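You operate a simulated robot arm through the tools that you are given. There is no shell and no other tool. Be economical: measure what you need, move in short steps, check, and stop when the job is done.

You are at the controls of a simulated two-armed robot. One attempt, no reset.

Task
Tape the black-banded bundle with 3 wraps in the wrapper.
Fine: zero the wrap gauge first, clamp down while winding, clamp up after; the bundle stays on the rests.

The check looks at the end state, three seconds after you hand in, the way a careful person would. Anything else that was tipped, shoved, dropped, spilled or broken makes it a failure.

Robot
Two 7-joint arms with fingered hands on one trunk, on a base that drives. Base frame: it is fixed to the floor where the robot stands at the start and does not move with it; the origin is under the middle of the robot, x ahead of it, y to its left, z up. Lengths are in mm, angles in degrees, forces in N, time in s.
The left shoulder is at the start at [21, 208, 1523], the right one opposite. With the tool pointing down near the work surface each hand reaches from about 100 to 960 mm from the robot's upright axis, wherever it stands, measured 20 degrees to its own side. Places, roughly: black crank of the former [300, 400, 900]; blue scrub brush [1250, 0, 750]; crank of the wrapper with a blue grip [1000, -200, 900]; folded yellow cloth [1500, 250, 750]; light blue clamp with a yellow grip [1100, 300, 1100]; rests of the wrapper [900, 300, 1000]; white button of the wrapper [800, 0, 800]; wrap gauge [700, 100, 800]. Payload 5 kg a hand.
Tool frame (each hand has its own): the origin (TCP) lies between the finger pads and is the grasp point; the fingertips stand 48 mm ahead of it; z points along the fingers, y is the line along which they close. The gripper opens to 160 mm. The gripper's body begins 56 mm behind the TCP. The gripper is a hand of 4 fingers: y runs from the thumb to the fingers, the wrist lies at [-26, -142, -252] in the tool frame.
Orientation is told as [roll, pitch, yaw] about the base's x, y, z axes, in that order, counted from this pose: with the fingers straight down and the wrist toward the robot, the tool's x, y and z point along [0, 1, 0], [1, 0, 0] and [0, 0, -1] of the base frame.

Tools
- The arms move only by the tool send_rows. It takes "left_rows", "right_rows" or both (then of equal length, played together; a hand with none holds still); each is a list of rows, each a list of 2 entries, a list of its own where there are three numbers: the shift along the tool's x, y, z in units of 150 mm (1.0 is 150 mm), then the turn, a rotation vector about the tool's x, y, z in units of 120 degrees (1.0 is 120 degrees). In form: [[[dx, dy, dz], [rx, ry, rz]], ...]. A call has 1 to 12 rows; each row is the pose to reach, as a shift and turn from the pose commanded when the call began, along the tool's axes at that moment. A call with a number of a shift or a turn outside -1 to 1 is refused whole. Each row takes 0.2 s and may step no farther than 50 mm and 8.6 degrees from the row before; otherwise, the whole call is refused. A pose out of reach is approached as far as the arm can. The call stops where the force on the tool passes 90 N (or 10 N more than at its start, if that is more) or the arm is blocked; 0.2 s more then pass. In this call time passes only in rows, and 0.2 s behind the last. The reply holds the time, the measured pose of the TCP, the force on the tool along the base axes, the opening and the grip force, in the units named above and with some noise, with the torque about the TCP (base axes, N m) and any sound that the robot's microphone picked up.
- Cameras (640 x 400 px; columns grow to the right, rows downward): "scene" is now at [92.2, 5.8, 1699.5]; the picture's right is [0.16, -0.99, 0.00], its down [-0.70, -0.12, -0.71] and it looks along [0.70, 0.12, -0.71] (base axes); focal length 261 px, centre (320, 200). "left" rides on the left gripper at [-87, -132, -189] in its tool frame; the picture's right is [-0.83, -0.26, 0.49], its down [0.51, -0.71, 0.49] and it looks along [0.22, 0.66, 0.72] (tool axes); focal length 238 px, centre (320, 200). "right" rides on the right gripper at [87, -133, -189] in its tool frame; the picture's right is [-0.83, 0.26, -0.49], its down [-0.51, -0.71, 0.49] and it looks along [-0.22, 0.66, 0.72] (tool axes); focal length 238 px, centre (320, 200).
- get_image(camera): a new picture of that camera. The clock stands still meanwhile.
- lift_body(by): slides the trunk up (or, below 0, down) by that many mm; the arms and the scene camera ride with it, the base frame stays. It gives what a move gives, with no picture.
- roll_base(legs): drives the robot by 1 to 6 legs, each [ahead, left, turn to the left] in mm, mm and degrees, along the robot's own axes; the way and the turn of a leg run together, so that a leg with both is an arc; at most 1500 mm and 180 degrees a leg. The arms and the cameras ride along, it lands a little off, and it stops where it bumps. It gives what a move gives.
- finger_targets(index, middle, ring, thumb_bend, thumb_turn, hand): sets how far each is bent, from 0 (flat) to 1 (curled in); at 0.3 the hand is open as for a grip, at 0.7 the pads meet at the TCP. One left out holds its place. A second passes; each finger stops where it meets its share of the squeeze, and holds until it gets a number again. It is the only way to open and close the hand. It gives what a move gives, with no picture; readings hold the bend of each and the force on the fingers (four entries, about 0 where the hand has none), thumb and palm. thumb_turn goes from beside the hand (0) to across from the fingers (1), as for a grip.
- aim_head(pan, tilt): turns the head with the scene camera to pan (to the left, within 86 degrees either way) and tilt (down, from -29 to 69), counted from straight ahead of the robot. It gives what a move gives.
- pixel_to_xyz(camera, pixels): for up to 12 pixels [column, row] of the newest picture of that camera ("zoom" is the newest enlarged one), the place [x, y, z] in the base frame of the surface seen there, good to about 2 mm, but the place of the scene camera against the robot may be out by one fixed shift of up to 12 mm in any direction. The clock stands still meanwhile.
- enlarge(camera, box): a new picture of the part [left, top, right, bottom] of that camera's present view, enlarged. The clock stands still meanwhile.
- finish_job(): hands the job in; it is judged then, once.

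Go step by step. Measure first, check grasps and placings, and put right what went wrong. The budget is 80 turns and 62 pictures, counting those below and the enlarged ones. Unless the task says otherwise, let go and move clear before handing in.

The tools are called after "Emit:" by a JSON object that holds its "op" and its "data". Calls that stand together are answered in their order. send_rows: Moves the arms, as the interface text tells. Its arguments: {"type":"object","properties":{"left_rows":{"type":"array","items":{"type":"array"}},"right_rows":{"type":"array","items":{"type":"array"}}},"required":[]} The other tools are called the same way: lift_body (by) slides the trunk up or down; finger_targets (index, middle, ring, thumb_bend, thumb_turn, hand) moves the fingers one by one; roll_base (legs) drives the base; aim_head (pan, tilt) turns the head that bears the scene camera; get_image (camera) takes a picture; pixel_to_xyz (camera, pixels) gives the place of the surface under pixels of a picture; enlarge (camera, box) takes an enlarged picture of a part of a camera's view; finish_job () hands the job in.

At the start:

```text
time: 0.0
left_position: [675.9, 454.1, 1377.2]
left_tcp_rot: [0.0, 0.0, 0.0]
left_contact_force: [0.2, -0.6, -0.8]
left_ft_torque: [0.02, -0.04, 0.0]
left_grip_width: 159.6
left_gripper_force: 0.2
left_shape: jaw
left_bend: [0.3, 0.3, 0.3, 0.3, 0.98]
left_finger forces: [0.0, 0.1, 0.0, 0.0, 0.0, 0.1]
right_position: [675.9, -172.1, 1362.4]
right_tcp_rot: [0.0, 0.0, 0.1]
right_contact_force: [0.2, 0.9, -0.1]
right_ft_torque: [0.02, 0.01, 0.02]
right_grip_width: 159.9
right_gripper_force: 0.1
right_shape: jaw
right_bend: [0.3, 0.3, 0.3, 0.3, 0.98]
right_finger forces: [0.1, 0.0, 0.0, 0.0, 0.0, 0.0]
trunk travel left (down, up): [-525.0, 165.0]
robot x, y, heading: [-0.2, -1.9, -0.0]
head pan, tilt: [9.4, 45.0]
```

scene: 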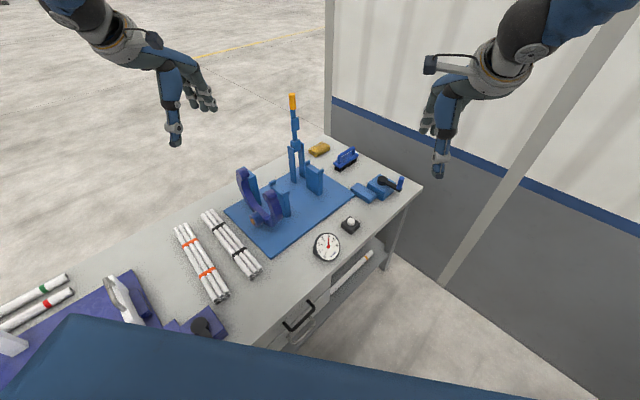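
right: 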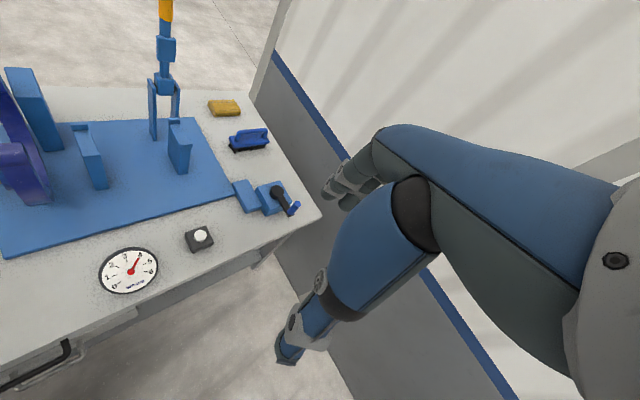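
left: 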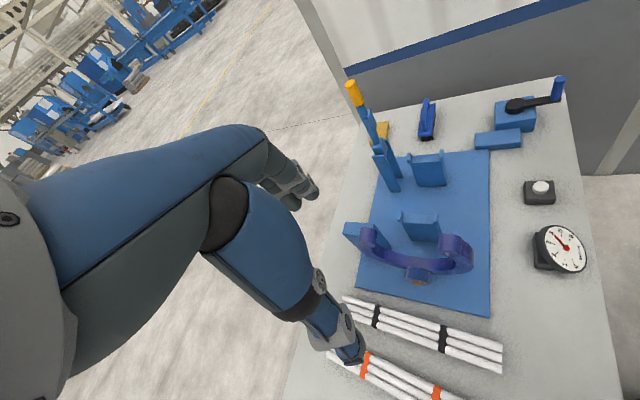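

The first pictures show the wrapper (scene about 290,190), black-banded bundle (232,243), gauge (327,246), white button (350,224) and the blue crank (385,187). I'll enlarge and measure these.

Emit:
{"op": "enlarge", "data": {"camera": "scene", "box": [190, 80, 430, 280]}}

Emit:
{"op": "pixel_to_xyz", "data": {"camera": "scene", "pixels": [[327, 246], [350, 222], [400, 184], [384, 182], [293, 101], [315, 180], [281, 195], [214, 222], [250, 264], [244, 175], [265, 215], [300, 230]]}}

```text
2.00 times, centred on (310, 180) of scene
```

zoom: 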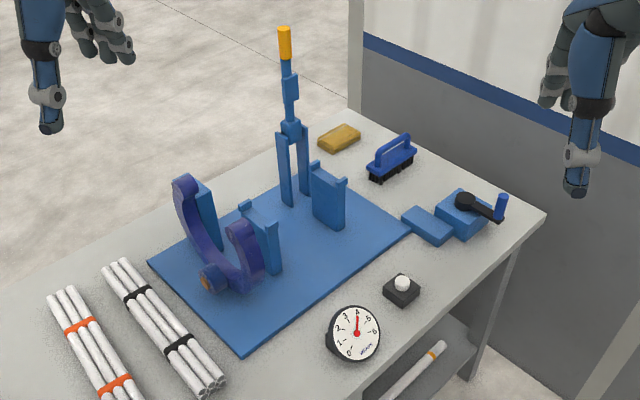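

```text
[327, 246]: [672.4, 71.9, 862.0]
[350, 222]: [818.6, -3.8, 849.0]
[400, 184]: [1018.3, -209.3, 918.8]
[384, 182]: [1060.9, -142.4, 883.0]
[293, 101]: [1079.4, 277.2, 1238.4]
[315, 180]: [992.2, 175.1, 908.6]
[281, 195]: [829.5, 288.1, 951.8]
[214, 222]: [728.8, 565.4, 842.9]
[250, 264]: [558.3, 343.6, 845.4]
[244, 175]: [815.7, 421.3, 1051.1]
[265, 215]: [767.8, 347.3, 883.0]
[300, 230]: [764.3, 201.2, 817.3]
```

The gauge reads about 3; the wrapper's C-ring and rests need a closer look. I'll enlarge further and measure.

Emit:
{"op": "enlarge", "data": {"camera": "scene", "box": [220, 130, 340, 230]}}

Emit:
{"op": "enlarge", "data": {"camera": "left", "box": [320, 60, 600, 400]}}

```text
4.00 times, centred on (280, 180) of scene
```

zoom: 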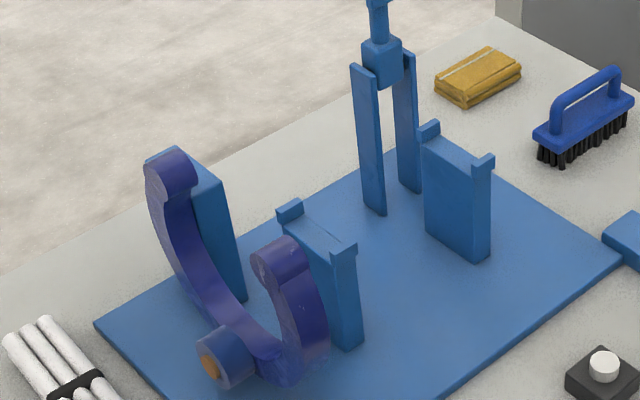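

```text
1.18 times, centred on (460, 230) of left
```

zoom: 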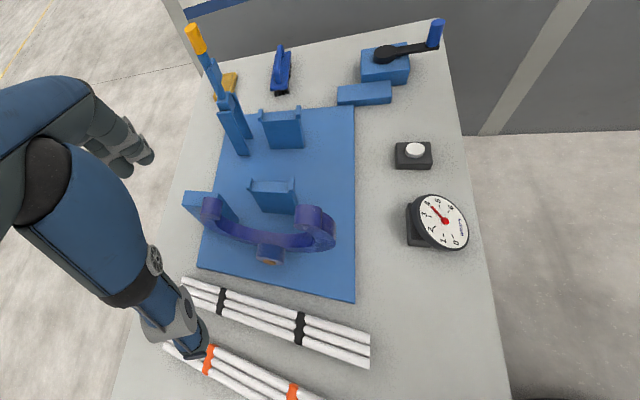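

Emit:
{"op": "pixel_to_xyz", "data": {"camera": "scene", "pixels": [[272, 182], [286.5, 190.5], [278.5, 189], [307.5, 162.5], [320.5, 170.5], [313.7, 168.5], [242.5, 170], [270, 191.5], [267.5, 219.5], [252, 221.75], [251.2, 174.7], [293, 181.5]]}}

Emit:
{"op": "pixel_to_xyz", "data": {"camera": "scene", "pixels": [[225, 211], [353, 195.5], [205.5, 214], [214, 212], [251, 272.5], [259, 270], [218, 224], [240, 252], [293, 97], [295, 120], [295.5, 145], [301, 146]]}}

Emit:
{"op": "get_image", "data": {"camera": "left"}}

Emit:
{"op": "pixel_to_xyz", "data": {"camera": "left", "pixels": [[408, 212], [437, 215], [422, 222], [412, 156], [442, 154], [428, 162], [363, 238], [455, 243], [412, 262], [366, 228], [540, 187], [558, 85]]}}

```text
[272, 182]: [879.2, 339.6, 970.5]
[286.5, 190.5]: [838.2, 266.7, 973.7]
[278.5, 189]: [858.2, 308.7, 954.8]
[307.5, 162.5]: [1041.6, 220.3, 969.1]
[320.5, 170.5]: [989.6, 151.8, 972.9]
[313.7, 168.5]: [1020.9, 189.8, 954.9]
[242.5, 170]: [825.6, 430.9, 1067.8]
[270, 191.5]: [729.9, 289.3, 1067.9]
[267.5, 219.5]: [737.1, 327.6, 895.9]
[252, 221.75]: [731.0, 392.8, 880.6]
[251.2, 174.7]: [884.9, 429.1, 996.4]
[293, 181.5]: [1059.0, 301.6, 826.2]
```

```text
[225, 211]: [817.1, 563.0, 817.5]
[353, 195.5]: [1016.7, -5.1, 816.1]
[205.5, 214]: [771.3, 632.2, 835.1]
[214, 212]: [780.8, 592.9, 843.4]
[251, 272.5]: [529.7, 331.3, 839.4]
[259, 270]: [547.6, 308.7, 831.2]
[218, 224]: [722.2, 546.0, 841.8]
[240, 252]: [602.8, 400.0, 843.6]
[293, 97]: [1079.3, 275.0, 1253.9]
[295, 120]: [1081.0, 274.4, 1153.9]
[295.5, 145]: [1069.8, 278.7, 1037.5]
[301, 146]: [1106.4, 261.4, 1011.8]
```

```text
55 pictures are left
```

left: 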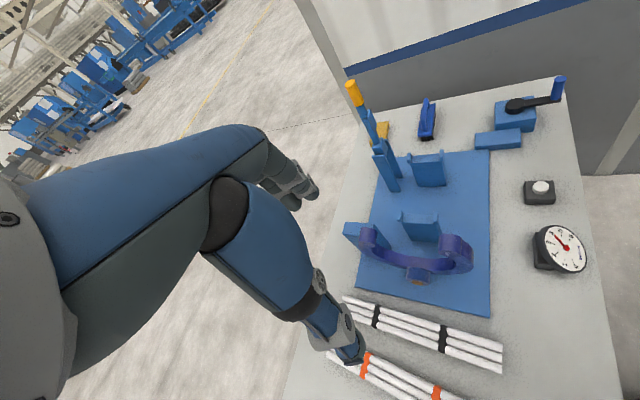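

```text
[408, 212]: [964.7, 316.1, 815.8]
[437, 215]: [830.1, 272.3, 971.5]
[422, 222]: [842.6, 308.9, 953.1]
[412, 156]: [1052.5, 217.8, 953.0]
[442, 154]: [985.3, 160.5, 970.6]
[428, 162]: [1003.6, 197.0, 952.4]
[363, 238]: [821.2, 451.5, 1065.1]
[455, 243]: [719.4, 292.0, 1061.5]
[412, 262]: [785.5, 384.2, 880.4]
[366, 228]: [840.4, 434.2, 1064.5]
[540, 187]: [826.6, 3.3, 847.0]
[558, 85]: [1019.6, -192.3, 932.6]
```

Rests A≈(859,303) and B≈(1016,186) give the wrapper's axis along (0.8,-0.6), the C-ring sits about 100 mm before rest A. I'll find the table edge and drawer before driving round to face the table squarely.

Emit:
{"op": "pixel_to_xyz", "data": {"camera": "scene", "pixels": [[421, 188], [380, 230], [290, 332], [300, 316], [285, 326], [312, 306], [340, 290], [100, 340], [300, 370], [450, 360], [201, 328], [395, 265]]}}

Emit:
{"op": "aim_head", "data": {"pan": 30, "tilt": 65}}

Emit:
{"op": "get_image", "data": {"camera": "scene"}}

```text
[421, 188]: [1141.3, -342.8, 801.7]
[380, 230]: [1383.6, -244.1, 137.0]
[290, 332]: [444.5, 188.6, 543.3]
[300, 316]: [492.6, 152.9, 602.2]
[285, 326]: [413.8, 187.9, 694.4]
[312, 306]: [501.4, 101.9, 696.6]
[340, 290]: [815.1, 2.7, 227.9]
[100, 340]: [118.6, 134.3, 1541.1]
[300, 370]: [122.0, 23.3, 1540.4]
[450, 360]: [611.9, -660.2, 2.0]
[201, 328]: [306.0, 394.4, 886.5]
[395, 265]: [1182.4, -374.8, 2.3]
```

```text
time: 0.8
left_position: [675.0, 453.9, 1378.2]
left_tcp_rot: [0.0, 0.0, -0.1]
left_contact_force: [-0.2, 0.2, 0.1]
left_ft_torque: [0.02, 0.03, -0.03]
left_grip_width: 159.6
left_gripper_force: 0.1
left_shape: jaw
left_bend: [0.3, 0.3, 0.3, 0.3, 0.98]
left_finger forces: [0.0, 0.0, 0.1, 0.1, 0.0, 0.1]
right_position: [674.5, -172.0, 1362.6]
right_tcp_rot: [0.1, 0.0, 0.1]
right_contact_force: [-0.2, -1.1, -0.6]
right_ft_torque: [0.02, 0.02, 0.0]
right_grip_width: 159.8
right_gripper_force: 0.1
right_shape: jaw
right_bend: [0.3, 0.3, 0.3, 0.3, 0.98]
right_finger forces: [0.1, 0.0, 0.1, 0.0, 0.1, 0.0]
trunk travel left (down, up): [-525.0, 165.0]
robot x, y, heading: [-1.4, -1.1, 0.0]
head pan, tilt: [30.0, 65.0]
```

```text
54 pictures are left
```

scene: 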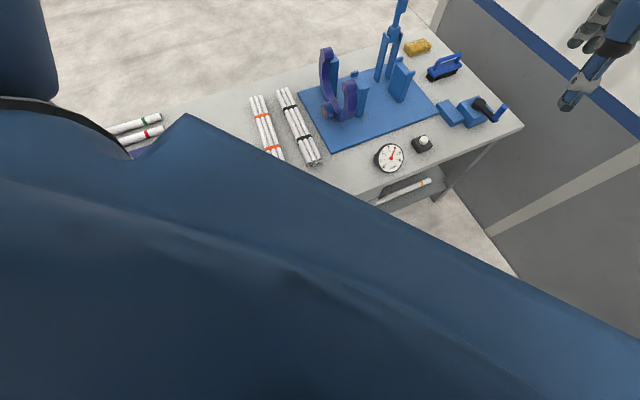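

Emit:
{"op": "pixel_to_xyz", "data": {"camera": "scene", "pixels": [[485, 235], [520, 272], [600, 250], [470, 215], [600, 105], [430, 182], [380, 203], [395, 155], [500, 240]]}}

```text
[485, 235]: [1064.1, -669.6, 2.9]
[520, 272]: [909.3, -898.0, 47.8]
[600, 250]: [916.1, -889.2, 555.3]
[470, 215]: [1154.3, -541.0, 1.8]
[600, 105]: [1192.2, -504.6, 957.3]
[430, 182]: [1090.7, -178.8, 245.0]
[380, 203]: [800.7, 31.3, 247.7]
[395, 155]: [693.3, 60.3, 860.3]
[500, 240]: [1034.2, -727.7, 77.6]
```

The table's near edge lies along the wrapper's axis and the wall is far enough. I'll back off a little, turn 53° to face the table squarely and slide right, hands staying high above the clamp.

Emit:
{"op": "roll_base", "data": {"legs": [[-60, 0, 0], [0, 0, 53.2], [0, -620, 0]]}}

Emit:
{"op": "aim_head", "data": {"pan": 0, "tilt": 50}}

Emit:
{"op": "get_image", "data": {"camera": "scene"}}

```text
time: 7.3
left_position: [473.3, 442.7, 1377.1]
left_tcp_rot: [0.0, 0.0, 53.7]
left_contact_force: [-0.3, 0.1, -0.1]
left_ft_torque: [0.0, -0.06, 0.01]
left_grip_width: 159.9
left_gripper_force: 0.1
left_shape: jaw
left_bend: [0.3, 0.3, 0.3, 0.3, 0.98]
left_finger forces: [0.0, 0.0, 0.0, 0.0, 0.0, 0.0]
right_position: [976.5, 72.6, 1362.5]
right_tcp_rot: [0.0, 0.0, 53.5]
right_contact_force: [0.6, 0.4, -0.3]
right_ft_torque: [-0.03, -0.01, 0.0]
right_grip_width: 159.8
right_gripper_force: 0.0
right_shape: jaw
right_bend: [0.3, 0.3, 0.3, 0.3, 0.98]
right_finger forces: [0.1, 0.1, 0.0, 0.0, 0.0, 0.0]
trunk travel left (down, up): [-525.0, 165.0]
robot x, y, heading: [436.7, -370.2, 53.7]
head pan, tilt: [30.0, 65.0]
```

```text
time: 8.2
left_position: [473.4, 443.4, 1376.7]
left_tcp_rot: [0.0, 0.0, 53.6]
left_contact_force: [-0.3, 0.2, -0.5]
left_ft_torque: [-0.03, -0.02, -0.02]
left_grip_width: 159.7
left_gripper_force: 0.0
left_shape: jaw
left_bend: [0.3, 0.3, 0.3, 0.3, 0.98]
left_finger forces: [0.0, 0.0, 0.0, 0.0, 0.0, 0.1]
right_position: [976.3, 72.3, 1361.8]
right_tcp_rot: [0.0, 0.0, 53.6]
right_contact_force: [0.7, 0.1, -0.4]
right_ft_torque: [-0.03, -0.01, -0.02]
right_grip_width: 159.8
right_gripper_force: 0.0
right_shape: jaw
right_bend: [0.3, 0.3, 0.3, 0.3, 0.98]
right_finger forces: [0.0, 0.0, 0.0, 0.1, 0.0, 0.0]
trunk travel left (down, up): [-525.0, 165.0]
robot x, y, heading: [437.5, -371.5, 53.5]
head pan, tilt: [0.0, 50.0]
```

```text
53 pictures are left
```

scene: 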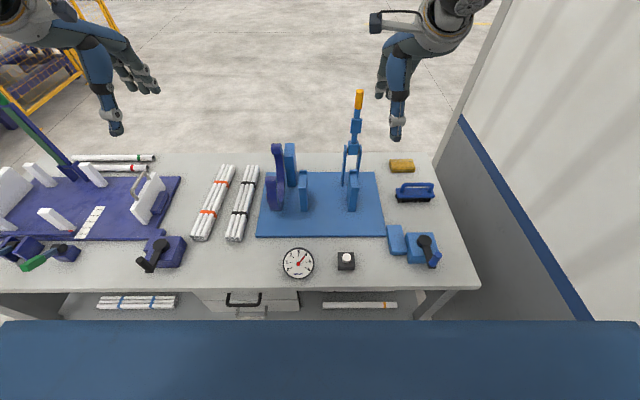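

The robot now faces the bench squarely. I'll take close views of the wrapper/bundle and the crank side.

Emit:
{"op": "enlarge", "data": {"camera": "scene", "box": [220, 130, 300, 250]}}

Emit:
{"op": "enlarge", "data": {"camera": "scene", "box": [270, 200, 450, 310]}}

Emit:
{"op": "pixel_to_xyz", "data": {"camera": "scene", "pixels": [[244, 166], [250, 166], [257, 166], [228, 240], [235, 241], [242, 241], [243, 188], [237, 214], [250, 190], [303, 172], [352, 172], [275, 146]]}}

Emit:
{"op": "pixel_to_xyz", "data": {"camera": "scene", "pixels": [[346, 257], [346, 265], [423, 240], [433, 262], [434, 255], [425, 248], [428, 252], [275, 206], [358, 93], [358, 107], [355, 125], [353, 150]]}}

```text
3.33 times, centred on (260, 190) of scene
```

zoom: 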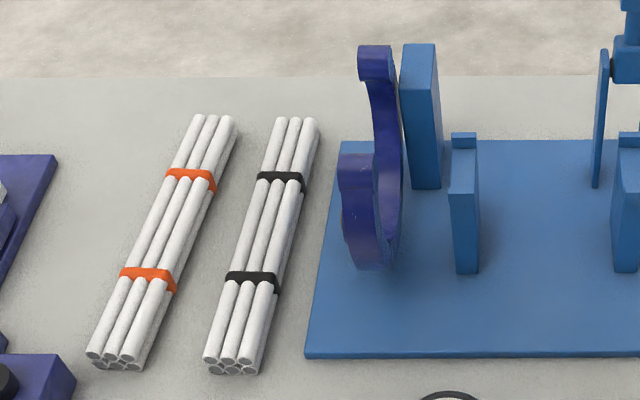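

```text
3.56 times, centred on (360, 255) of scene
```

zoom: 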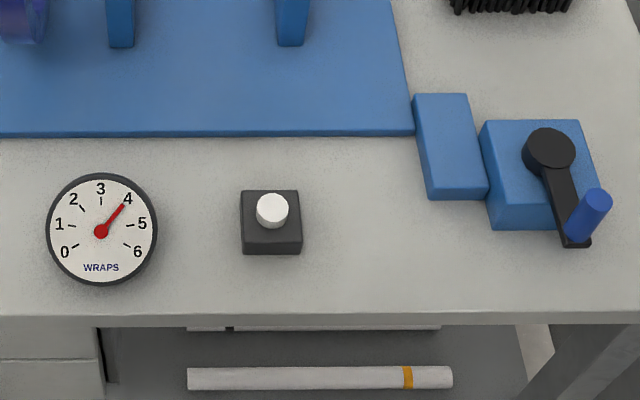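

```text
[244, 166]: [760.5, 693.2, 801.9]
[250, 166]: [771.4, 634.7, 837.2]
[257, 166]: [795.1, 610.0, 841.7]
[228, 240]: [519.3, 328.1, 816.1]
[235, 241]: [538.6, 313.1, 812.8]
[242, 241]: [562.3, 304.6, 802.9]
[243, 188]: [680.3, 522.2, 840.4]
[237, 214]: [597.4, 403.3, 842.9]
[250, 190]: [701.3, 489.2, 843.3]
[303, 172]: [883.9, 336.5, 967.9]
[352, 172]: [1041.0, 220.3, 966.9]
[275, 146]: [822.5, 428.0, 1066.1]
```

```text
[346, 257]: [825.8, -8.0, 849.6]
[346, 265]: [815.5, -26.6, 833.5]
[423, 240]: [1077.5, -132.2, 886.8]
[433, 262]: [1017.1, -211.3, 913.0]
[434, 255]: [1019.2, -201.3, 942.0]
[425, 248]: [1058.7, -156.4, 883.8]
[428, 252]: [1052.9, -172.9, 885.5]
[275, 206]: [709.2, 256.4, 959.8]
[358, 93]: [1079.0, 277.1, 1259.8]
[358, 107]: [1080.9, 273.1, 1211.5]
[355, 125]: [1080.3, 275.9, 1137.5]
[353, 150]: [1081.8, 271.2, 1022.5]
```

Gauge reads 4; the bundle is 3×2 rods, top z≈843, on a table of z≈801. I'll move the right hand over the white button while yawing the left hand for the bundle, and measure the bundle's ends and bands.

Emit:
{"op": "pixel_to_xyz", "data": {"camera": "scene", "pixels": [[248, 183.5], [239, 213.5], [251.5, 167], [235, 238.5], [247.5, 167], [256.5, 167], [230, 238], [240, 238.5], [238, 220], [247, 190]]}}

Emit:
{"op": "send_rows", "data": {"left_rows": [[[0, 0, 0], [0, 0, 0.068]], [[0, 0, 0], [0, 0, 0.136]], [[0, 0, 0], [0, 0, 0.204]], [[0, 0, 0], [0, 0, 0.272]], [[0, 0, 0], [0, 0, 0.34]], [[0, 0, 0], [0, 0, 0.408]], [[0, 0, 0], [0, 0, 0.476]], [[0, 0, 0], [0, 0, 0.544]], [[0, 0, 0], [0, 0, 0.612]], [[0, 0, 0], [0, 0, 0.68]], [[0, 0, 0], [0, 0, 0.748]]], "right_rows": [[[0.05, -0.1, 0], [0, 0, 0]], [[0.1, -0.2, 0], [0, 0, 0]], [[0.15, -0.3, 0], [0, 0, 0]], [[0.2, -0.4, 0], [0, 0, 0]], [[0.25, -0.5, 0], [0, 0, 0]], [[0.3, -0.6, 0.1], [0, 0, 0]], [[0.35, -0.7, 0.2], [0, 0, 0]], [[0.4, -0.8, 0.4], [0, 0, 0]], [[0.45, -0.9, 0.6], [0, 0, 0]], [[0.5, -1, 0.8], [0, 0, 0]], [[0.517, -1, 1], [0, 0, 0]]]}}

Emit:
{"op": "finger_targets", "data": {"hand": "right", "index": 0.7, "middle": 0.7, "ring": 0.7, "thumb_bend": 0.7}}

Emit:
{"op": "lift_body", "data": {"by": -150}}

Emit:
{"op": "get_image", "data": {"camera": "scene"}}

Emit:
{"op": "get_image", "data": {"camera": "right"}}

```text
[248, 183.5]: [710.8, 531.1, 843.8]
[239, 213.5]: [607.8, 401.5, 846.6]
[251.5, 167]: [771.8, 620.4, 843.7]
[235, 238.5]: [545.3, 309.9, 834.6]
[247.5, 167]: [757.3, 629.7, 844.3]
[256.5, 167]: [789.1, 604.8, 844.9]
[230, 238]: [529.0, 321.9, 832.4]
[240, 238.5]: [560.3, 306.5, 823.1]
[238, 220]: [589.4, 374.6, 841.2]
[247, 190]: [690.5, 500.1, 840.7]
```

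```text
time: 10.6
left_position: [474.4, 445.4, 1375.6]
left_tcp_rot: [-0.1, 0.0, -36.4]
left_contact_force: [-0.2, 0.8, -0.9]
left_ft_torque: [-0.18, 0.09, -0.03]
left_grip_width: 159.9
left_gripper_force: 0.1
left_shape: jaw
left_bend: [0.3, 0.3, 0.3, 0.3, 0.98]
left_finger forces: [0.1, 0.1, 0.0, 0.0, 0.0, 0.1]
right_position: [825.4, -0.9, 1210.6]
right_tcp_rot: [0.0, 0.0, 53.6]
right_contact_force: [1.1, 0.4, -0.5]
right_ft_torque: [-0.14, 0.11, 0.05]
right_grip_width: 159.8
right_gripper_force: 0.0
right_shape: jaw
right_bend: [0.3, 0.3, 0.3, 0.3, 0.98]
right_finger forces: [0.1, 0.0, 0.0, 0.0, 0.1, 0.0]
trunk travel left (down, up): [-525.0, 165.0]
robot x, y, heading: [437.4, -371.9, 53.5]
head pan, tilt: [0.0, 50.0]
```

```text
time: 11.6
left_position: [472.2, 443.1, 1377.7]
left_tcp_rot: [0.0, 0.0, -36.2]
left_contact_force: [-0.6, -0.2, 0.0]
left_ft_torque: [-0.03, 0.01, 0.02]
left_grip_width: 159.8
left_gripper_force: 0.0
left_shape: jaw
left_bend: [0.3, 0.3, 0.3, 0.3, 0.98]
left_finger forces: [0.1, 0.1, 0.0, 0.0, 0.1, 0.0]
right_position: [823.6, -1.3, 1210.2]
right_tcp_rot: [0.0, 0.0, 53.6]
right_contact_force: [1.3, 0.0, 0.7]
right_ft_torque: [-0.04, 0.03, -0.03]
right_grip_width: 12.8
right_gripper_force: 0.0
right_shape: fingers
right_bend: [0.7, 0.7, 0.7, 0.7, 0.98]
right_finger forces: [0.0, 0.0, 0.0, 0.0, 0.0, 0.0]
trunk travel left (down, up): [-525.0, 165.0]
robot x, y, heading: [438.7, -370.8, 53.6]
head pan, tilt: [0.0, 50.0]
```

```text
time: 13.4
left_position: [474.2, 443.4, 1228.0]
left_tcp_rot: [0.0, 0.0, -36.3]
left_contact_force: [0.1, 1.0, 0.1]
left_ft_torque: [0.01, -0.02, 0.0]
left_grip_width: 159.9
left_gripper_force: 0.1
left_shape: jaw
left_bend: [0.3, 0.3, 0.3, 0.3, 0.98]
left_finger forces: [0.1, 0.0, 0.0, 0.0, 0.0, 0.0]
right_position: [825.1, -2.4, 1061.2]
right_tcp_rot: [0.0, 0.0, 53.6]
right_contact_force: [-0.6, 0.0, 0.5]
right_ft_torque: [-0.04, -0.01, 0.0]
right_grip_width: 13.0
right_gripper_force: 0.0
right_shape: fingers
right_bend: [0.7, 0.7, 0.7, 0.7, 0.98]
right_finger forces: [0.1, 0.1, 0.0, 0.0, 0.1, 0.0]
trunk travel left (down, up): [-375.0, 315.0]
robot x, y, heading: [439.9, -370.7, 53.2]
head pan, tilt: [0.0, 50.0]
```

```text
50 pictures are left
```

scene: 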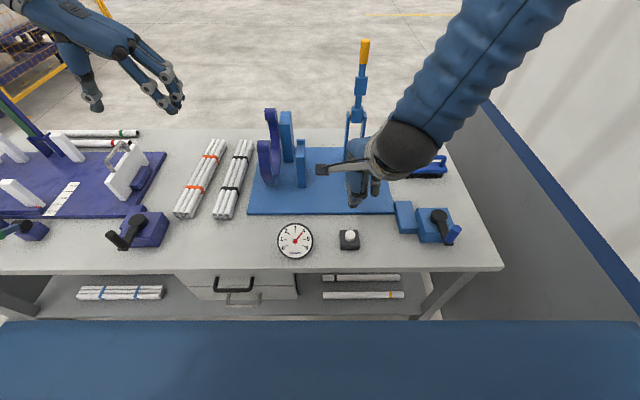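

```text
49 pictures are left
```

right: 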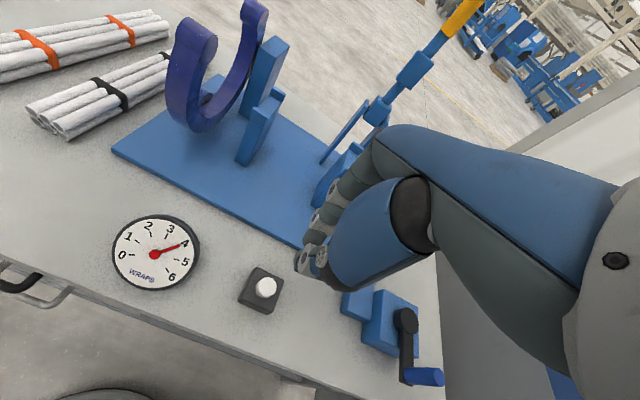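

Emit:
{"op": "pixel_to_xyz", "data": {"camera": "right", "pixels": [[266, 285], [266, 290], [428, 376], [405, 320], [420, 377], [438, 378], [112, 100], [165, 66], [210, 45], [281, 42], [265, 100], [276, 95]]}}

Emit:
{"op": "pixel_to_xyz", "data": {"camera": "scene", "pixels": [[350, 236], [350, 233], [457, 230], [439, 215], [302, 144], [355, 145], [271, 114], [267, 145]]}}

```text
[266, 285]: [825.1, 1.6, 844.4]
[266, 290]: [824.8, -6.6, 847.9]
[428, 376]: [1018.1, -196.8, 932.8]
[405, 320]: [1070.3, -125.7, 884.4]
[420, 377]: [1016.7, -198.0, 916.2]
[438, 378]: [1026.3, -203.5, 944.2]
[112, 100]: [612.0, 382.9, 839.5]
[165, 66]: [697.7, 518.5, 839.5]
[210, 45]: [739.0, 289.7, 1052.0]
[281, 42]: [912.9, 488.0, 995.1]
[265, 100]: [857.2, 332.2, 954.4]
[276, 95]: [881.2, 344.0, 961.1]
```

```text
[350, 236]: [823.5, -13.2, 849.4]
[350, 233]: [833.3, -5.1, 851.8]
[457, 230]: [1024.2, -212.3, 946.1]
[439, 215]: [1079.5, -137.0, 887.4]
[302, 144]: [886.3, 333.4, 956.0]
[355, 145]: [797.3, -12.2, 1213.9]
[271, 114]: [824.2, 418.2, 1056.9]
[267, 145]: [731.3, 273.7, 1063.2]
```

Button top is about (825,-5,848) by the right camera; the scene camera is off by roughly (+4,-7,+4). I'll lower the closed right fingers to just above the button, and bring the half-open left hand above the bundle.

Emit:
{"op": "send_rows", "data": {"right_rows": [[[0, -0.01, 0.2], [0, 0, 0]], [[0, -0.015, 0.4], [0, 0, 0]], [[0, -0.015, 0.6], [0, 0, 0]], [[0, -0.015, 0.8], [0, 0, 0]], [[0, -0.015, 0.95], [0, 0, 0]]], "left_rows": [[[0.175, 0.17, 0], [0, 0, 0]], [[0.35, 0.34, 0.1], [0, 0, 0]], [[0.525, 0.51, 0.3], [0, 0, 0]], [[0.7, 0.68, 0.5], [0, 0, 0]], [[0.877, 0.853, 0.7], [0, 0, 0]]]}}

Emit:
{"op": "finger_targets", "data": {"hand": "left", "index": 0.42, "middle": 0.42, "ring": 0.42, "thumb_bend": 0.42}}

Emit:
{"op": "enlarge", "data": {"camera": "scene", "box": [270, 140, 430, 260]}}

Emit:
{"op": "get_image", "data": {"camera": "left"}}

Emit:
{"op": "get_image", "data": {"camera": "right"}}

```text
time: 14.6
left_position: [655.3, 475.8, 1120.3]
left_tcp_rot: [-0.1, 0.0, -36.0]
left_contact_force: [0.5, 0.9, 0.8]
left_ft_torque: [-0.13, 0.03, 0.03]
left_grip_width: 159.9
left_gripper_force: 0.1
left_shape: jaw
left_bend: [0.3, 0.3, 0.3, 0.3, 0.97]
left_finger forces: [0.1, 0.1, 0.1, 0.1, 0.1, 0.1]
right_position: [825.8, -2.4, 917.3]
right_tcp_rot: [0.0, 0.0, 53.6]
right_contact_force: [0.9, 1.4, 1.1]
right_ft_torque: [-0.16, 0.09, -0.01]
right_grip_width: 12.8
right_gripper_force: 0.2
right_shape: fingers
right_bend: [0.7, 0.7, 0.7, 0.7, 0.98]
right_finger forces: [0.0, 0.0, 0.0, 0.1, 0.0, 0.1]
trunk travel left (down, up): [-375.0, 315.0]
robot x, y, heading: [439.0, -368.5, 53.6]
head pan, tilt: [0.0, 50.0]
```

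```text
time: 15.6
left_position: [654.4, 472.9, 1122.2]
left_tcp_rot: [0.0, 0.0, -36.2]
left_contact_force: [0.6, 0.5, -0.6]
left_ft_torque: [-0.02, 0.02, -0.01]
left_grip_width: 123.8
left_gripper_force: 0.0
left_shape: fingers
left_bend: [0.42, 0.42, 0.42, 0.42, 0.97]
left_finger forces: [0.1, 0.0, 0.1, 0.0, 0.0, 0.0]
right_position: [824.2, -5.0, 917.9]
right_tcp_rot: [0.0, 0.1, 53.6]
right_contact_force: [0.1, 0.2, -0.5]
right_ft_torque: [-0.03, 0.03, -0.02]
right_grip_width: 13.0
right_gripper_force: 0.2
right_shape: fingers
right_bend: [0.7, 0.7, 0.7, 0.7, 0.98]
right_finger forces: [0.0, 0.0, 0.0, 0.0, 0.0, 0.0]
trunk travel left (down, up): [-375.0, 315.0]
robot x, y, heading: [439.0, -367.2, 53.2]
head pan, tilt: [0.0, 50.0]
```

```text
3.33 times, centred on (350, 200) of scene
```

zoom: 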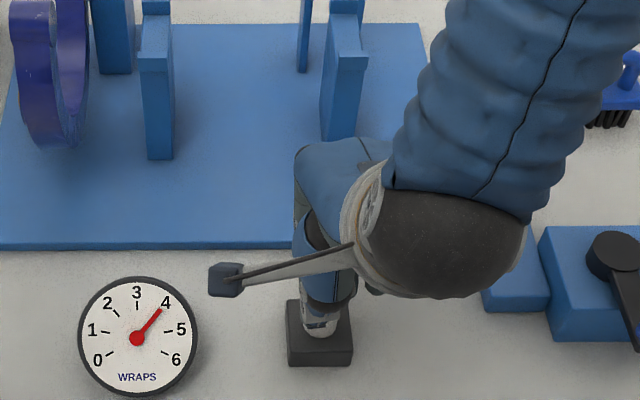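

```text
47 pictures are left
```

left: 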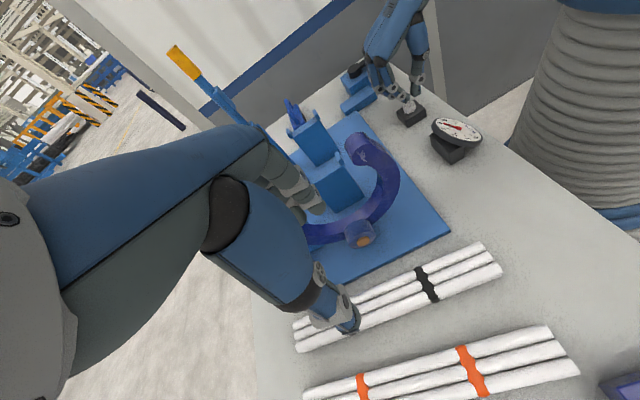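

```text
46 pictures are left
```

right: 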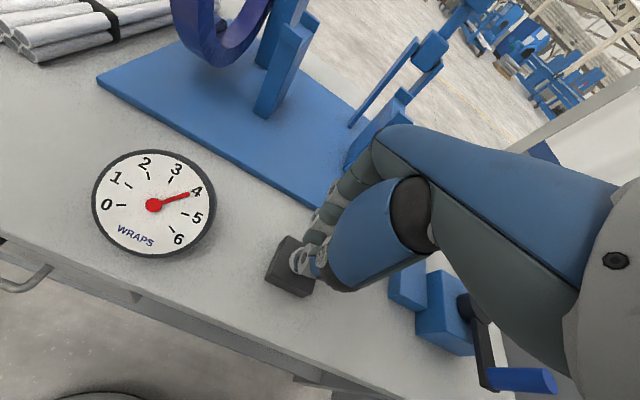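

Fingertips hover over the button. Press down slowly in small steps.

Emit:
{"op": "send_rows", "data": {"right_rows": [[[0, 0, 0.03], [0, 0, 0]], [[0, 0, 0.06], [0, 0, 0]], [[0, 0, 0.09], [0, 0, 0]], [[0, 0, 0.11], [0, 0, 0]], [[0, 0, 0.13], [0, 0, 0]], [[0, 0, 0.15], [0, 0, 0]], [[0, 0, 0.165], [0, 0, 0]], [[0, 0, 0.18], [0, 0, 0]]]}}

Emit:
{"op": "enlarge", "data": {"camera": "right", "box": [80, 120, 380, 320]}}

```text
time: 17.4
left_position: [653.7, 472.5, 1121.5]
left_tcp_rot: [0.0, -0.1, -36.2]
left_contact_force: [1.3, -0.4, -0.1]
left_ft_torque: [0.0, 0.04, -0.01]
left_grip_width: 124.0
left_gripper_force: 0.1
left_shape: fingers
left_bend: [0.42, 0.42, 0.42, 0.42, 0.97]
left_finger forces: [0.0, 0.0, 0.0, 0.1, 0.0, 0.1]
right_position: [824.4, -3.1, 892.0]
right_tcp_rot: [0.0, 0.0, 53.6]
right_contact_force: [0.9, 0.8, 3.5]
right_ft_torque: [0.0, 0.0, 0.0]
right_grip_width: 12.6
right_gripper_force: 1.3
right_shape: fingers
right_bend: [0.7, 0.7, 0.7, 0.7, 0.98]
right_finger forces: [2.1, 0.0, 0.0, 0.1, 0.1, 0.0]
trunk travel left (down, up): [-375.0, 315.0]
robot x, y, heading: [438.2, -366.9, 53.4]
head pan, tilt: [0.0, 50.0]
heard: click
```

```text
2.00 times, centred on (230, 220) of right
```

zoom: 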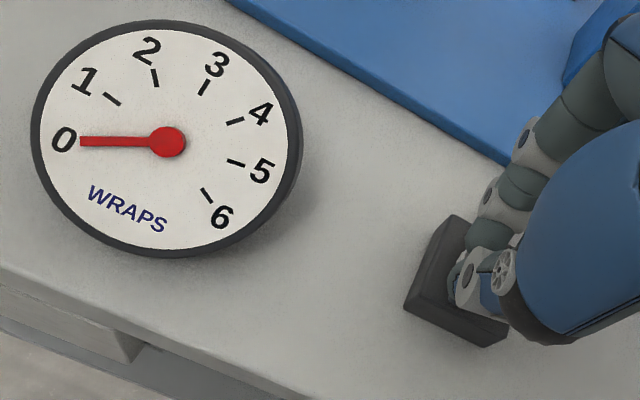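

Click heard and the gauge shows 0. I'll raise the right hand clear, and measure the bundle with the left camera.

Emit:
{"op": "send_rows", "data": {"right_rows": [[[0, 0, -0.3], [0, 0, 0]], [[0, 0, -0.6], [0, 0, 0]], [[-0.2, -0.2, -0.9], [0, 0, 0]], [[-0.4, -0.4, -1], [0, 0, 0]], [[-0.6, -0.6, -1], [0, 0, 0]]]}}

Emit:
{"op": "pixel_to_xyz", "data": {"camera": "left", "pixels": [[480, 247], [486, 258], [494, 270], [422, 267], [427, 283], [432, 299], [388, 284], [396, 299], [402, 312], [360, 240], [350, 230], [370, 350]]}}

Emit:
{"op": "enlarge", "data": {"camera": "left", "box": [250, 120, 610, 400]}}

```text
refused: row 3 steps farther than a row can; nothing moved
```

```text
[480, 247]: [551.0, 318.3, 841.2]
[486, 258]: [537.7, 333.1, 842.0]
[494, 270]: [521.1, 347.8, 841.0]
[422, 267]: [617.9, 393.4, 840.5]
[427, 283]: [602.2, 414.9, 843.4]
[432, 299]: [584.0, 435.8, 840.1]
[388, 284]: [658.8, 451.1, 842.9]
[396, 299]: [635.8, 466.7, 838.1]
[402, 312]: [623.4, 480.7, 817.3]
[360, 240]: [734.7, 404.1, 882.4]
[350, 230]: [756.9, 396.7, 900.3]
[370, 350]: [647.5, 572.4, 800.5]
```

```text
1.43 times, centred on (430, 260) of left
```

zoom: 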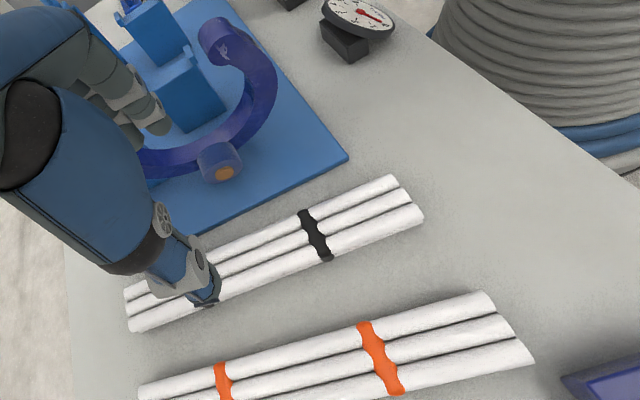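

Bundle centre ≈(651,479,822), yaw ≈52.4°, so the left hand needs small shifts. Raise the right hand and lower the left halfway.

Emit:
{"op": "send_rows", "data": {"right_rows": [[[0, 0, -0.2], [0, 0, 0]], [[0, 0, -0.4], [0, 0, 0]], [[0, -0.1, -0.6], [0, 0, 0]], [[-0.1, -0.2, -0.8], [0, 0, 0]], [[-0.2, -0.3, -1], [0, 0, 0]], [[-0.35, -0.5, -1], [0, 0, 0]]], "left_rows": [[[0.01, -0.02, 0.1], [0, 0, 0.006]], [[0.027, -0.043, 0.25], [0, 0, 0.012]], [[0.027, -0.043, 0.45], [0, 0, 0.012]], [[0.027, -0.043, 0.65], [0, 0, 0.012]], [[0.027, -0.043, 0.85], [0, 0, 0.012]], [[0.027, -0.043, 1], [0, 0, 0.012]]]}}

Emit:
{"op": "enlarge", "data": {"camera": "scene", "box": [140, 100, 320, 240]}}

Emit:
{"op": "get_image", "data": {"camera": "left"}}

```text
time: 18.8
left_position: [652.1, 480.6, 972.2]
left_tcp_rot: [-0.1, 0.0, -37.6]
left_contact_force: [0.7, 0.3, 0.3]
left_ft_torque: [-0.05, 0.14, -0.04]
left_grip_width: 123.7
left_gripper_force: 0.0
left_shape: fingers
left_bend: [0.42, 0.42, 0.42, 0.42, 0.97]
left_finger forces: [0.0, 0.0, 0.0, 0.0, 0.1, 0.0]
right_position: [826.3, -80.7, 1036.9]
right_tcp_rot: [-0.1, 0.2, 53.6]
right_contact_force: [0.9, 0.2, -0.6]
right_ft_torque: [-0.03, 0.07, 0.01]
right_grip_width: 12.5
right_gripper_force: 0.0
right_shape: fingers
right_bend: [0.7, 0.7, 0.7, 0.7, 0.98]
right_finger forces: [0.0, 0.0, 0.1, 0.0, 0.1, 0.0]
right hand out of reach, approached as far as the arm can: row 6
trunk travel left (down, up): [-375.0, 315.0]
robot x, y, heading: [438.7, -367.6, 53.5]
head pan, tilt: [0.0, 50.0]
```

```text
2.86 times, centred on (230, 170) of scene
```

zoom: 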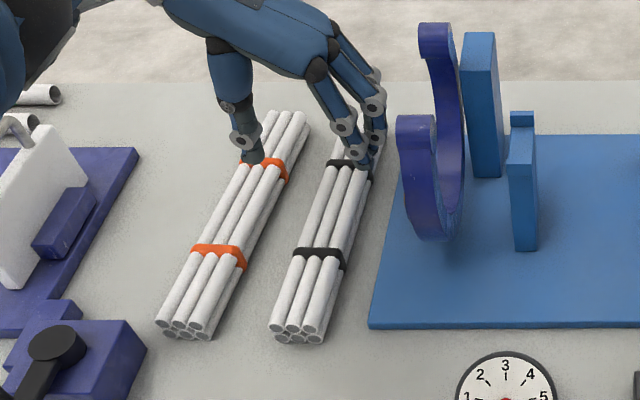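

```text
42 pictures are left
```

left: 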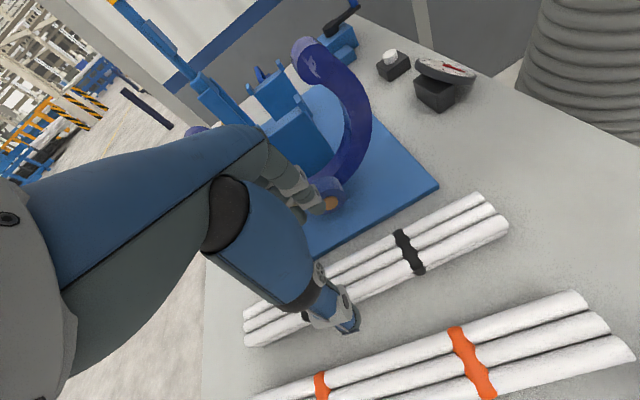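

Emit:
{"op": "pixel_to_xyz", "data": {"camera": "left", "pixels": [[492, 213], [409, 252], [402, 233], [415, 270], [370, 290], [350, 325], [328, 208], [333, 203], [470, 348], [400, 345], [585, 296], [280, 315]]}}

Emit:
{"op": "pixel_to_xyz", "data": {"camera": "zoom", "pixels": [[250, 155], [365, 165], [355, 155], [342, 163]]}}

```text
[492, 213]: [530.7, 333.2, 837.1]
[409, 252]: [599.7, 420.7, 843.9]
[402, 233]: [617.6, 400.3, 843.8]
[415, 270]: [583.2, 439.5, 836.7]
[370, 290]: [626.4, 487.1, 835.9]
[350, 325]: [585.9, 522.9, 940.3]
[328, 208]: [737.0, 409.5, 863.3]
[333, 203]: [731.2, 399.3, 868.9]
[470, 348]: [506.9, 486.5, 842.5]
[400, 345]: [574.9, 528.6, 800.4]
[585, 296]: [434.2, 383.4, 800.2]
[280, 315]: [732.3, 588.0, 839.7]
```

```text
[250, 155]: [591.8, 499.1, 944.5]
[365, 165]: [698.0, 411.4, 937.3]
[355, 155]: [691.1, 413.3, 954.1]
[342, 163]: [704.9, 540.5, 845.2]
```

Thumb (y≈-67) and fingers (+68) will straddle the bundle, whose centre is at y≈-5, clear of the orange one. Descend to TCP z≈855.

Emit:
{"op": "send_rows", "data": {"left_rows": [[[0.02, -0.033, 0.15], [0, 0, 0]], [[0.02, -0.033, 0.3], [0, 0, 0]], [[0.02, -0.033, 0.45], [0, 0, 0]], [[0.02, -0.033, 0.6], [0, 0, 0]], [[0.02, -0.033, 0.7], [0, 0, 0]], [[0.02, -0.033, 0.78], [0, 0, 0]]]}}

Emit:
{"op": "enlarge", "data": {"camera": "scene", "box": [140, 100, 320, 240]}}

```text
time: 20.2
left_position: [638.4, 469.9, 867.5]
left_tcp_rot: [0.1, 0.1, -37.6]
left_contact_force: [0.5, 0.2, -0.7]
left_ft_torque: [-0.09, -0.06, -0.03]
left_grip_width: 123.6
left_gripper_force: 0.1
left_shape: fingers
left_bend: [0.42, 0.42, 0.42, 0.42, 0.97]
left_finger forces: [0.0, 0.0, 0.0, 0.1, 0.0, 0.0]
left hand out of reach, approached as far as the arm can: row 3, 4, 5, 6
right_position: [825.2, -79.7, 1036.6]
right_tcp_rot: [-0.1, 0.2, 53.6]
right_contact_force: [-1.0, 0.7, 0.6]
right_ft_torque: [-0.08, -0.09, -0.03]
right_grip_width: 12.3
right_gripper_force: 0.1
right_shape: fingers
right_bend: [0.7, 0.7, 0.7, 0.7, 0.98]
right_finger forces: [0.0, 0.0, 0.0, 0.1, 0.1, 0.0]
trunk travel left (down, up): [-375.0, 315.0]
robot x, y, heading: [439.2, -368.4, 53.7]
head pan, tilt: [0.0, 50.0]
```

```text
2.86 times, centred on (230, 170) of scene
```

zoom: 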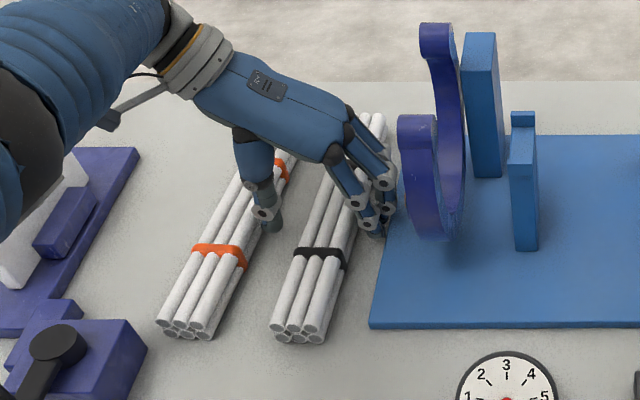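

The left arm ran out of reach (TCP stuck at 638,470,868). I'll raise it back to where it was reachable, raise the right hand too, then lower the trunk so the hand comes straight down.

Emit:
{"op": "send_rows", "data": {"left_rows": [[[0, 0, -0.15], [0, 0, 0]], [[0, 0, -0.3], [0, 0, 0]], [[0, 0, -0.45], [0, 0, 0]], [[0, 0, -0.6], [0, 0, 0]], [[0, 0, -0.78], [0, 0, 0]]], "right_rows": [[[0, 0.1, -0.15], [0, 0, 0]], [[0, 0.2, -0.3], [0, 0, 0]], [[0, 0.3, -0.45], [0, 0, 0]], [[0, 0.4, -0.6], [0, 0, 0]], [[0, 0.5, -0.78], [0, 0, 0]]]}}

Emit:
{"op": "lift_body", "data": {"by": -60}}

Emit:
{"op": "enlarge", "data": {"camera": "scene", "box": [140, 80, 320, 220]}}

Emit:
{"op": "get_image", "data": {"camera": "left"}}

```text
time: 21.4
left_position: [638.1, 467.9, 986.7]
left_tcp_rot: [0.0, 0.0, -37.6]
left_contact_force: [-0.5, -1.0, -0.4]
left_ft_torque: [0.08, -0.05, 0.01]
left_grip_width: 123.4
left_gripper_force: 0.0
left_shape: fingers
left_bend: [0.42, 0.42, 0.42, 0.42, 0.97]
left_finger forces: [0.1, 0.0, 0.1, 0.0, 0.2, 0.0]
right_position: [870.0, -24.6, 1155.3]
right_tcp_rot: [0.0, 0.0, 53.7]
right_contact_force: [0.0, -0.3, -0.5]
right_ft_torque: [0.14, -0.05, -0.02]
right_grip_width: 12.5
right_gripper_force: 0.0
right_shape: fingers
right_bend: [0.7, 0.7, 0.7, 0.7, 0.98]
right_finger forces: [0.0, 0.0, 0.0, 0.0, 0.0, 0.1]
trunk travel left (down, up): [-375.0, 315.0]
robot x, y, heading: [436.0, -371.6, 53.8]
head pan, tilt: [0.0, 50.0]
```

```text
time: 22.4
left_position: [639.2, 469.3, 926.5]
left_tcp_rot: [0.0, 0.0, -37.5]
left_contact_force: [-0.7, -0.4, 1.1]
left_ft_torque: [0.01, 0.0, 0.03]
left_grip_width: 123.6
left_gripper_force: 0.0
left_shape: fingers
left_bend: [0.42, 0.42, 0.42, 0.42, 0.97]
left_finger forces: [0.1, 0.0, 0.1, 0.1, 0.1, 0.0]
right_position: [869.6, -21.2, 1094.9]
right_tcp_rot: [0.0, 0.0, 53.7]
right_contact_force: [-0.1, -0.3, 1.2]
right_ft_torque: [0.0, -0.05, -0.01]
right_grip_width: 12.5
right_gripper_force: 0.2
right_shape: fingers
right_bend: [0.7, 0.7, 0.7, 0.7, 0.98]
right_finger forces: [0.0, 0.0, 0.0, 0.1, 0.1, 0.1]
trunk travel left (down, up): [-315.0, 375.0]
robot x, y, heading: [434.5, -370.9, 53.4]
head pan, tilt: [0.0, 50.0]
```

```text
2.86 times, centred on (230, 150) of scene
```

zoom: 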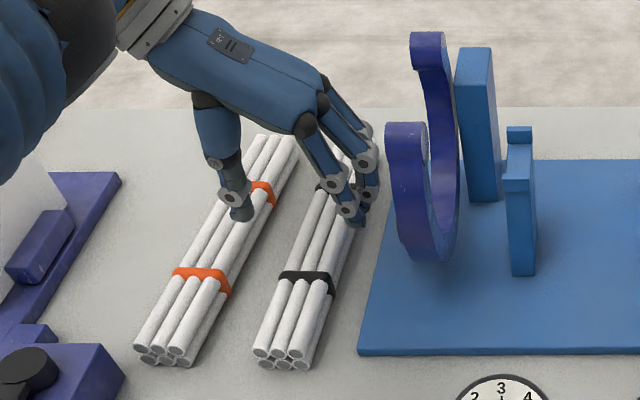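

```text
39 pictures are left
```

left: 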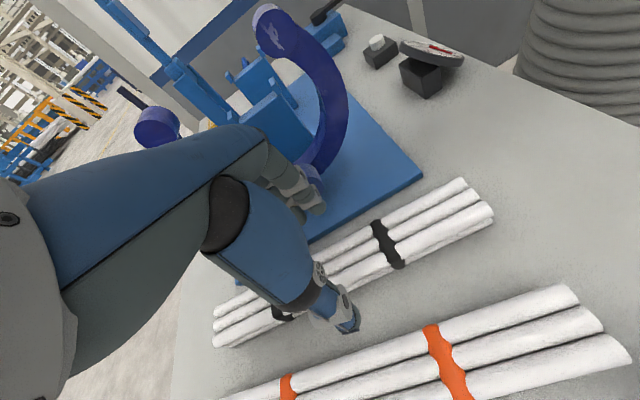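

TCP is now 20 mm short of the bundle's centre along it but centred across. Shift +20 mm along tool x, then lower the trunk 72 mm.

Emit:
{"op": "send_rows", "data": {"left_rows": [[[0.13, 0, 0], [0, 0, 0]]]}}

Emit:
{"op": "lift_body", "data": {"by": -50}}

Emit:
{"op": "enlarge", "data": {"camera": "scene", "box": [140, 80, 320, 220]}}

```text
time: 22.8
left_position: [650.0, 486.5, 923.4]
left_tcp_rot: [0.0, 0.1, -37.5]
left_contact_force: [-0.1, 0.3, -0.4]
left_ft_torque: [-0.11, -0.04, -0.01]
left_grip_width: 123.7
left_gripper_force: 0.1
left_shape: fingers
left_bend: [0.42, 0.42, 0.42, 0.42, 0.97]
left_finger forces: [0.0, 0.0, 0.0, 0.0, 0.0, 0.1]
right_position: [869.3, -20.9, 1093.0]
right_tcp_rot: [-0.2, -0.1, 53.6]
right_contact_force: [-0.4, 2.2, -0.5]
right_ft_torque: [-0.09, -0.07, -0.02]
right_grip_width: 12.5
right_gripper_force: 0.0
right_shape: fingers
right_bend: [0.7, 0.7, 0.7, 0.7, 0.98]
right_finger forces: [0.0, 0.1, 0.0, 0.0, 0.0, 0.0]
trunk travel left (down, up): [-315.0, 375.0]
robot x, y, heading: [439.2, -367.0, 53.6]
head pan, tilt: [0.0, 50.0]
```

```text
time: 23.7
left_position: [651.0, 485.3, 874.9]
left_tcp_rot: [0.0, 0.0, -37.5]
left_contact_force: [-0.6, -0.6, -0.5]
left_ft_torque: [0.02, -0.01, -0.02]
left_grip_width: 123.6
left_gripper_force: 0.1
left_shape: fingers
left_bend: [0.42, 0.42, 0.42, 0.42, 0.97]
left_finger forces: [0.0, 0.0, 0.0, 0.0, 0.1, 0.0]
right_position: [871.3, -21.0, 1044.6]
right_tcp_rot: [0.1, 0.0, 53.6]
right_contact_force: [0.1, -0.4, 0.1]
right_ft_torque: [-0.02, 0.0, -0.01]
right_grip_width: 12.5
right_gripper_force: 0.0
right_shape: fingers
right_bend: [0.7, 0.7, 0.7, 0.7, 0.98]
right_finger forces: [0.0, 0.1, 0.0, 0.0, 0.0, 0.0]
trunk travel left (down, up): [-265.0, 425.0]
robot x, y, heading: [439.6, -368.4, 53.5]
head pan, tilt: [0.0, 50.0]
```

```text
2.86 times, centred on (230, 150) of scene
```

zoom: 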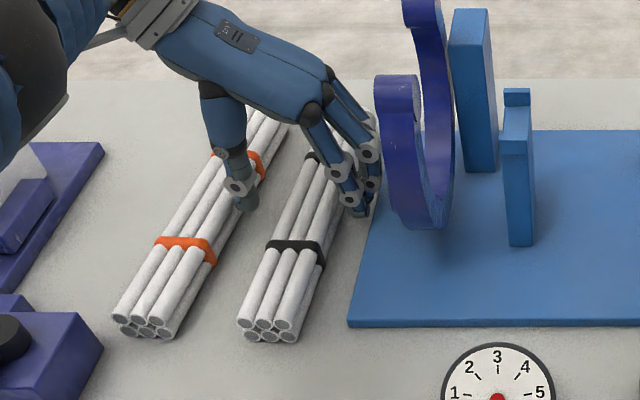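

No contact so far, but the tips are near the baseplate edge and orange bundle; narrow the fingers a bit before the last lowering.

Emit:
{"op": "finger_targets", "data": {"hand": "left", "index": 0.48, "middle": 0.48, "ring": 0.48, "thumb_bend": 0.48}}

Emit:
{"op": "lift_body", "data": {"by": -24}}

Emit:
{"op": "get_image", "data": {"camera": "left"}}

```text
time: 24.7
left_position: [650.6, 484.5, 875.0]
left_tcp_rot: [0.0, 0.0, -37.6]
left_contact_force: [0.1, 0.2, 0.0]
left_ft_torque: [0.0, 0.0, 0.02]
left_grip_width: 100.0
left_gripper_force: 0.0
left_shape: fingers
left_bend: [0.48, 0.48, 0.48, 0.48, 0.97]
left_finger forces: [0.0, 0.1, 0.0, 0.0, 0.0, 0.1]
right_position: [869.9, -20.2, 1044.3]
right_tcp_rot: [-0.1, 0.0, 53.6]
right_contact_force: [0.2, 0.9, 0.0]
right_ft_torque: [-0.03, -0.02, 0.02]
right_grip_width: 12.4
right_gripper_force: 0.2
right_shape: fingers
right_bend: [0.7, 0.7, 0.7, 0.7, 0.98]
right_finger forces: [0.0, 0.0, 0.1, 0.0, 0.0, 0.0]
trunk travel left (down, up): [-265.0, 425.0]
robot x, y, heading: [439.2, -368.8, 53.7]
head pan, tilt: [0.0, 50.0]
```

```text
time: 25.4
left_position: [652.7, 483.9, 854.4]
left_tcp_rot: [0.2, -0.1, -37.6]
left_contact_force: [0.3, -0.8, 22.3]
left_ft_torque: [-0.71, -1.2, -0.08]
left_grip_width: 99.7
left_gripper_force: 11.0
left_shape: fingers
left_bend: [0.48, 0.47, 0.48, 0.48, 0.97]
left_finger forces: [0.0, 22.6, 0.0, 0.1, 0.0, 0.0]
right_position: [870.2, -23.5, 1021.4]
right_tcp_rot: [0.0, -0.1, 53.6]
right_contact_force: [0.3, 1.1, 0.5]
right_ft_torque: [-0.03, -0.03, 0.01]
right_grip_width: 12.8
right_gripper_force: 0.1
right_shape: fingers
right_bend: [0.7, 0.7, 0.7, 0.7, 0.98]
right_finger forces: [0.1, 0.0, 0.0, 0.0, 0.1, 0.0]
trunk travel left (down, up): [-241.0, 449.0]
robot x, y, heading: [439.8, -369.5, 53.7]
head pan, tilt: [0.0, 50.0]
```

```text
37 pictures are left
```

left: 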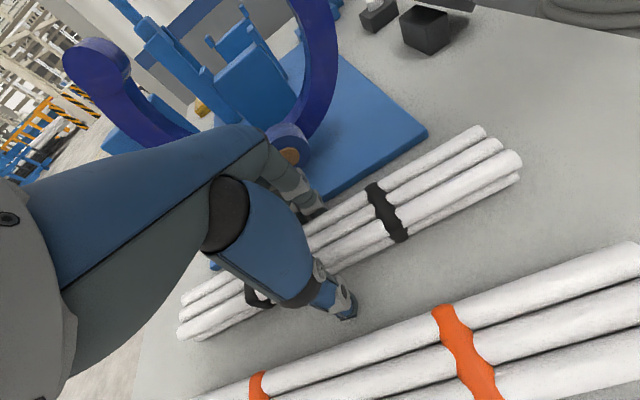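

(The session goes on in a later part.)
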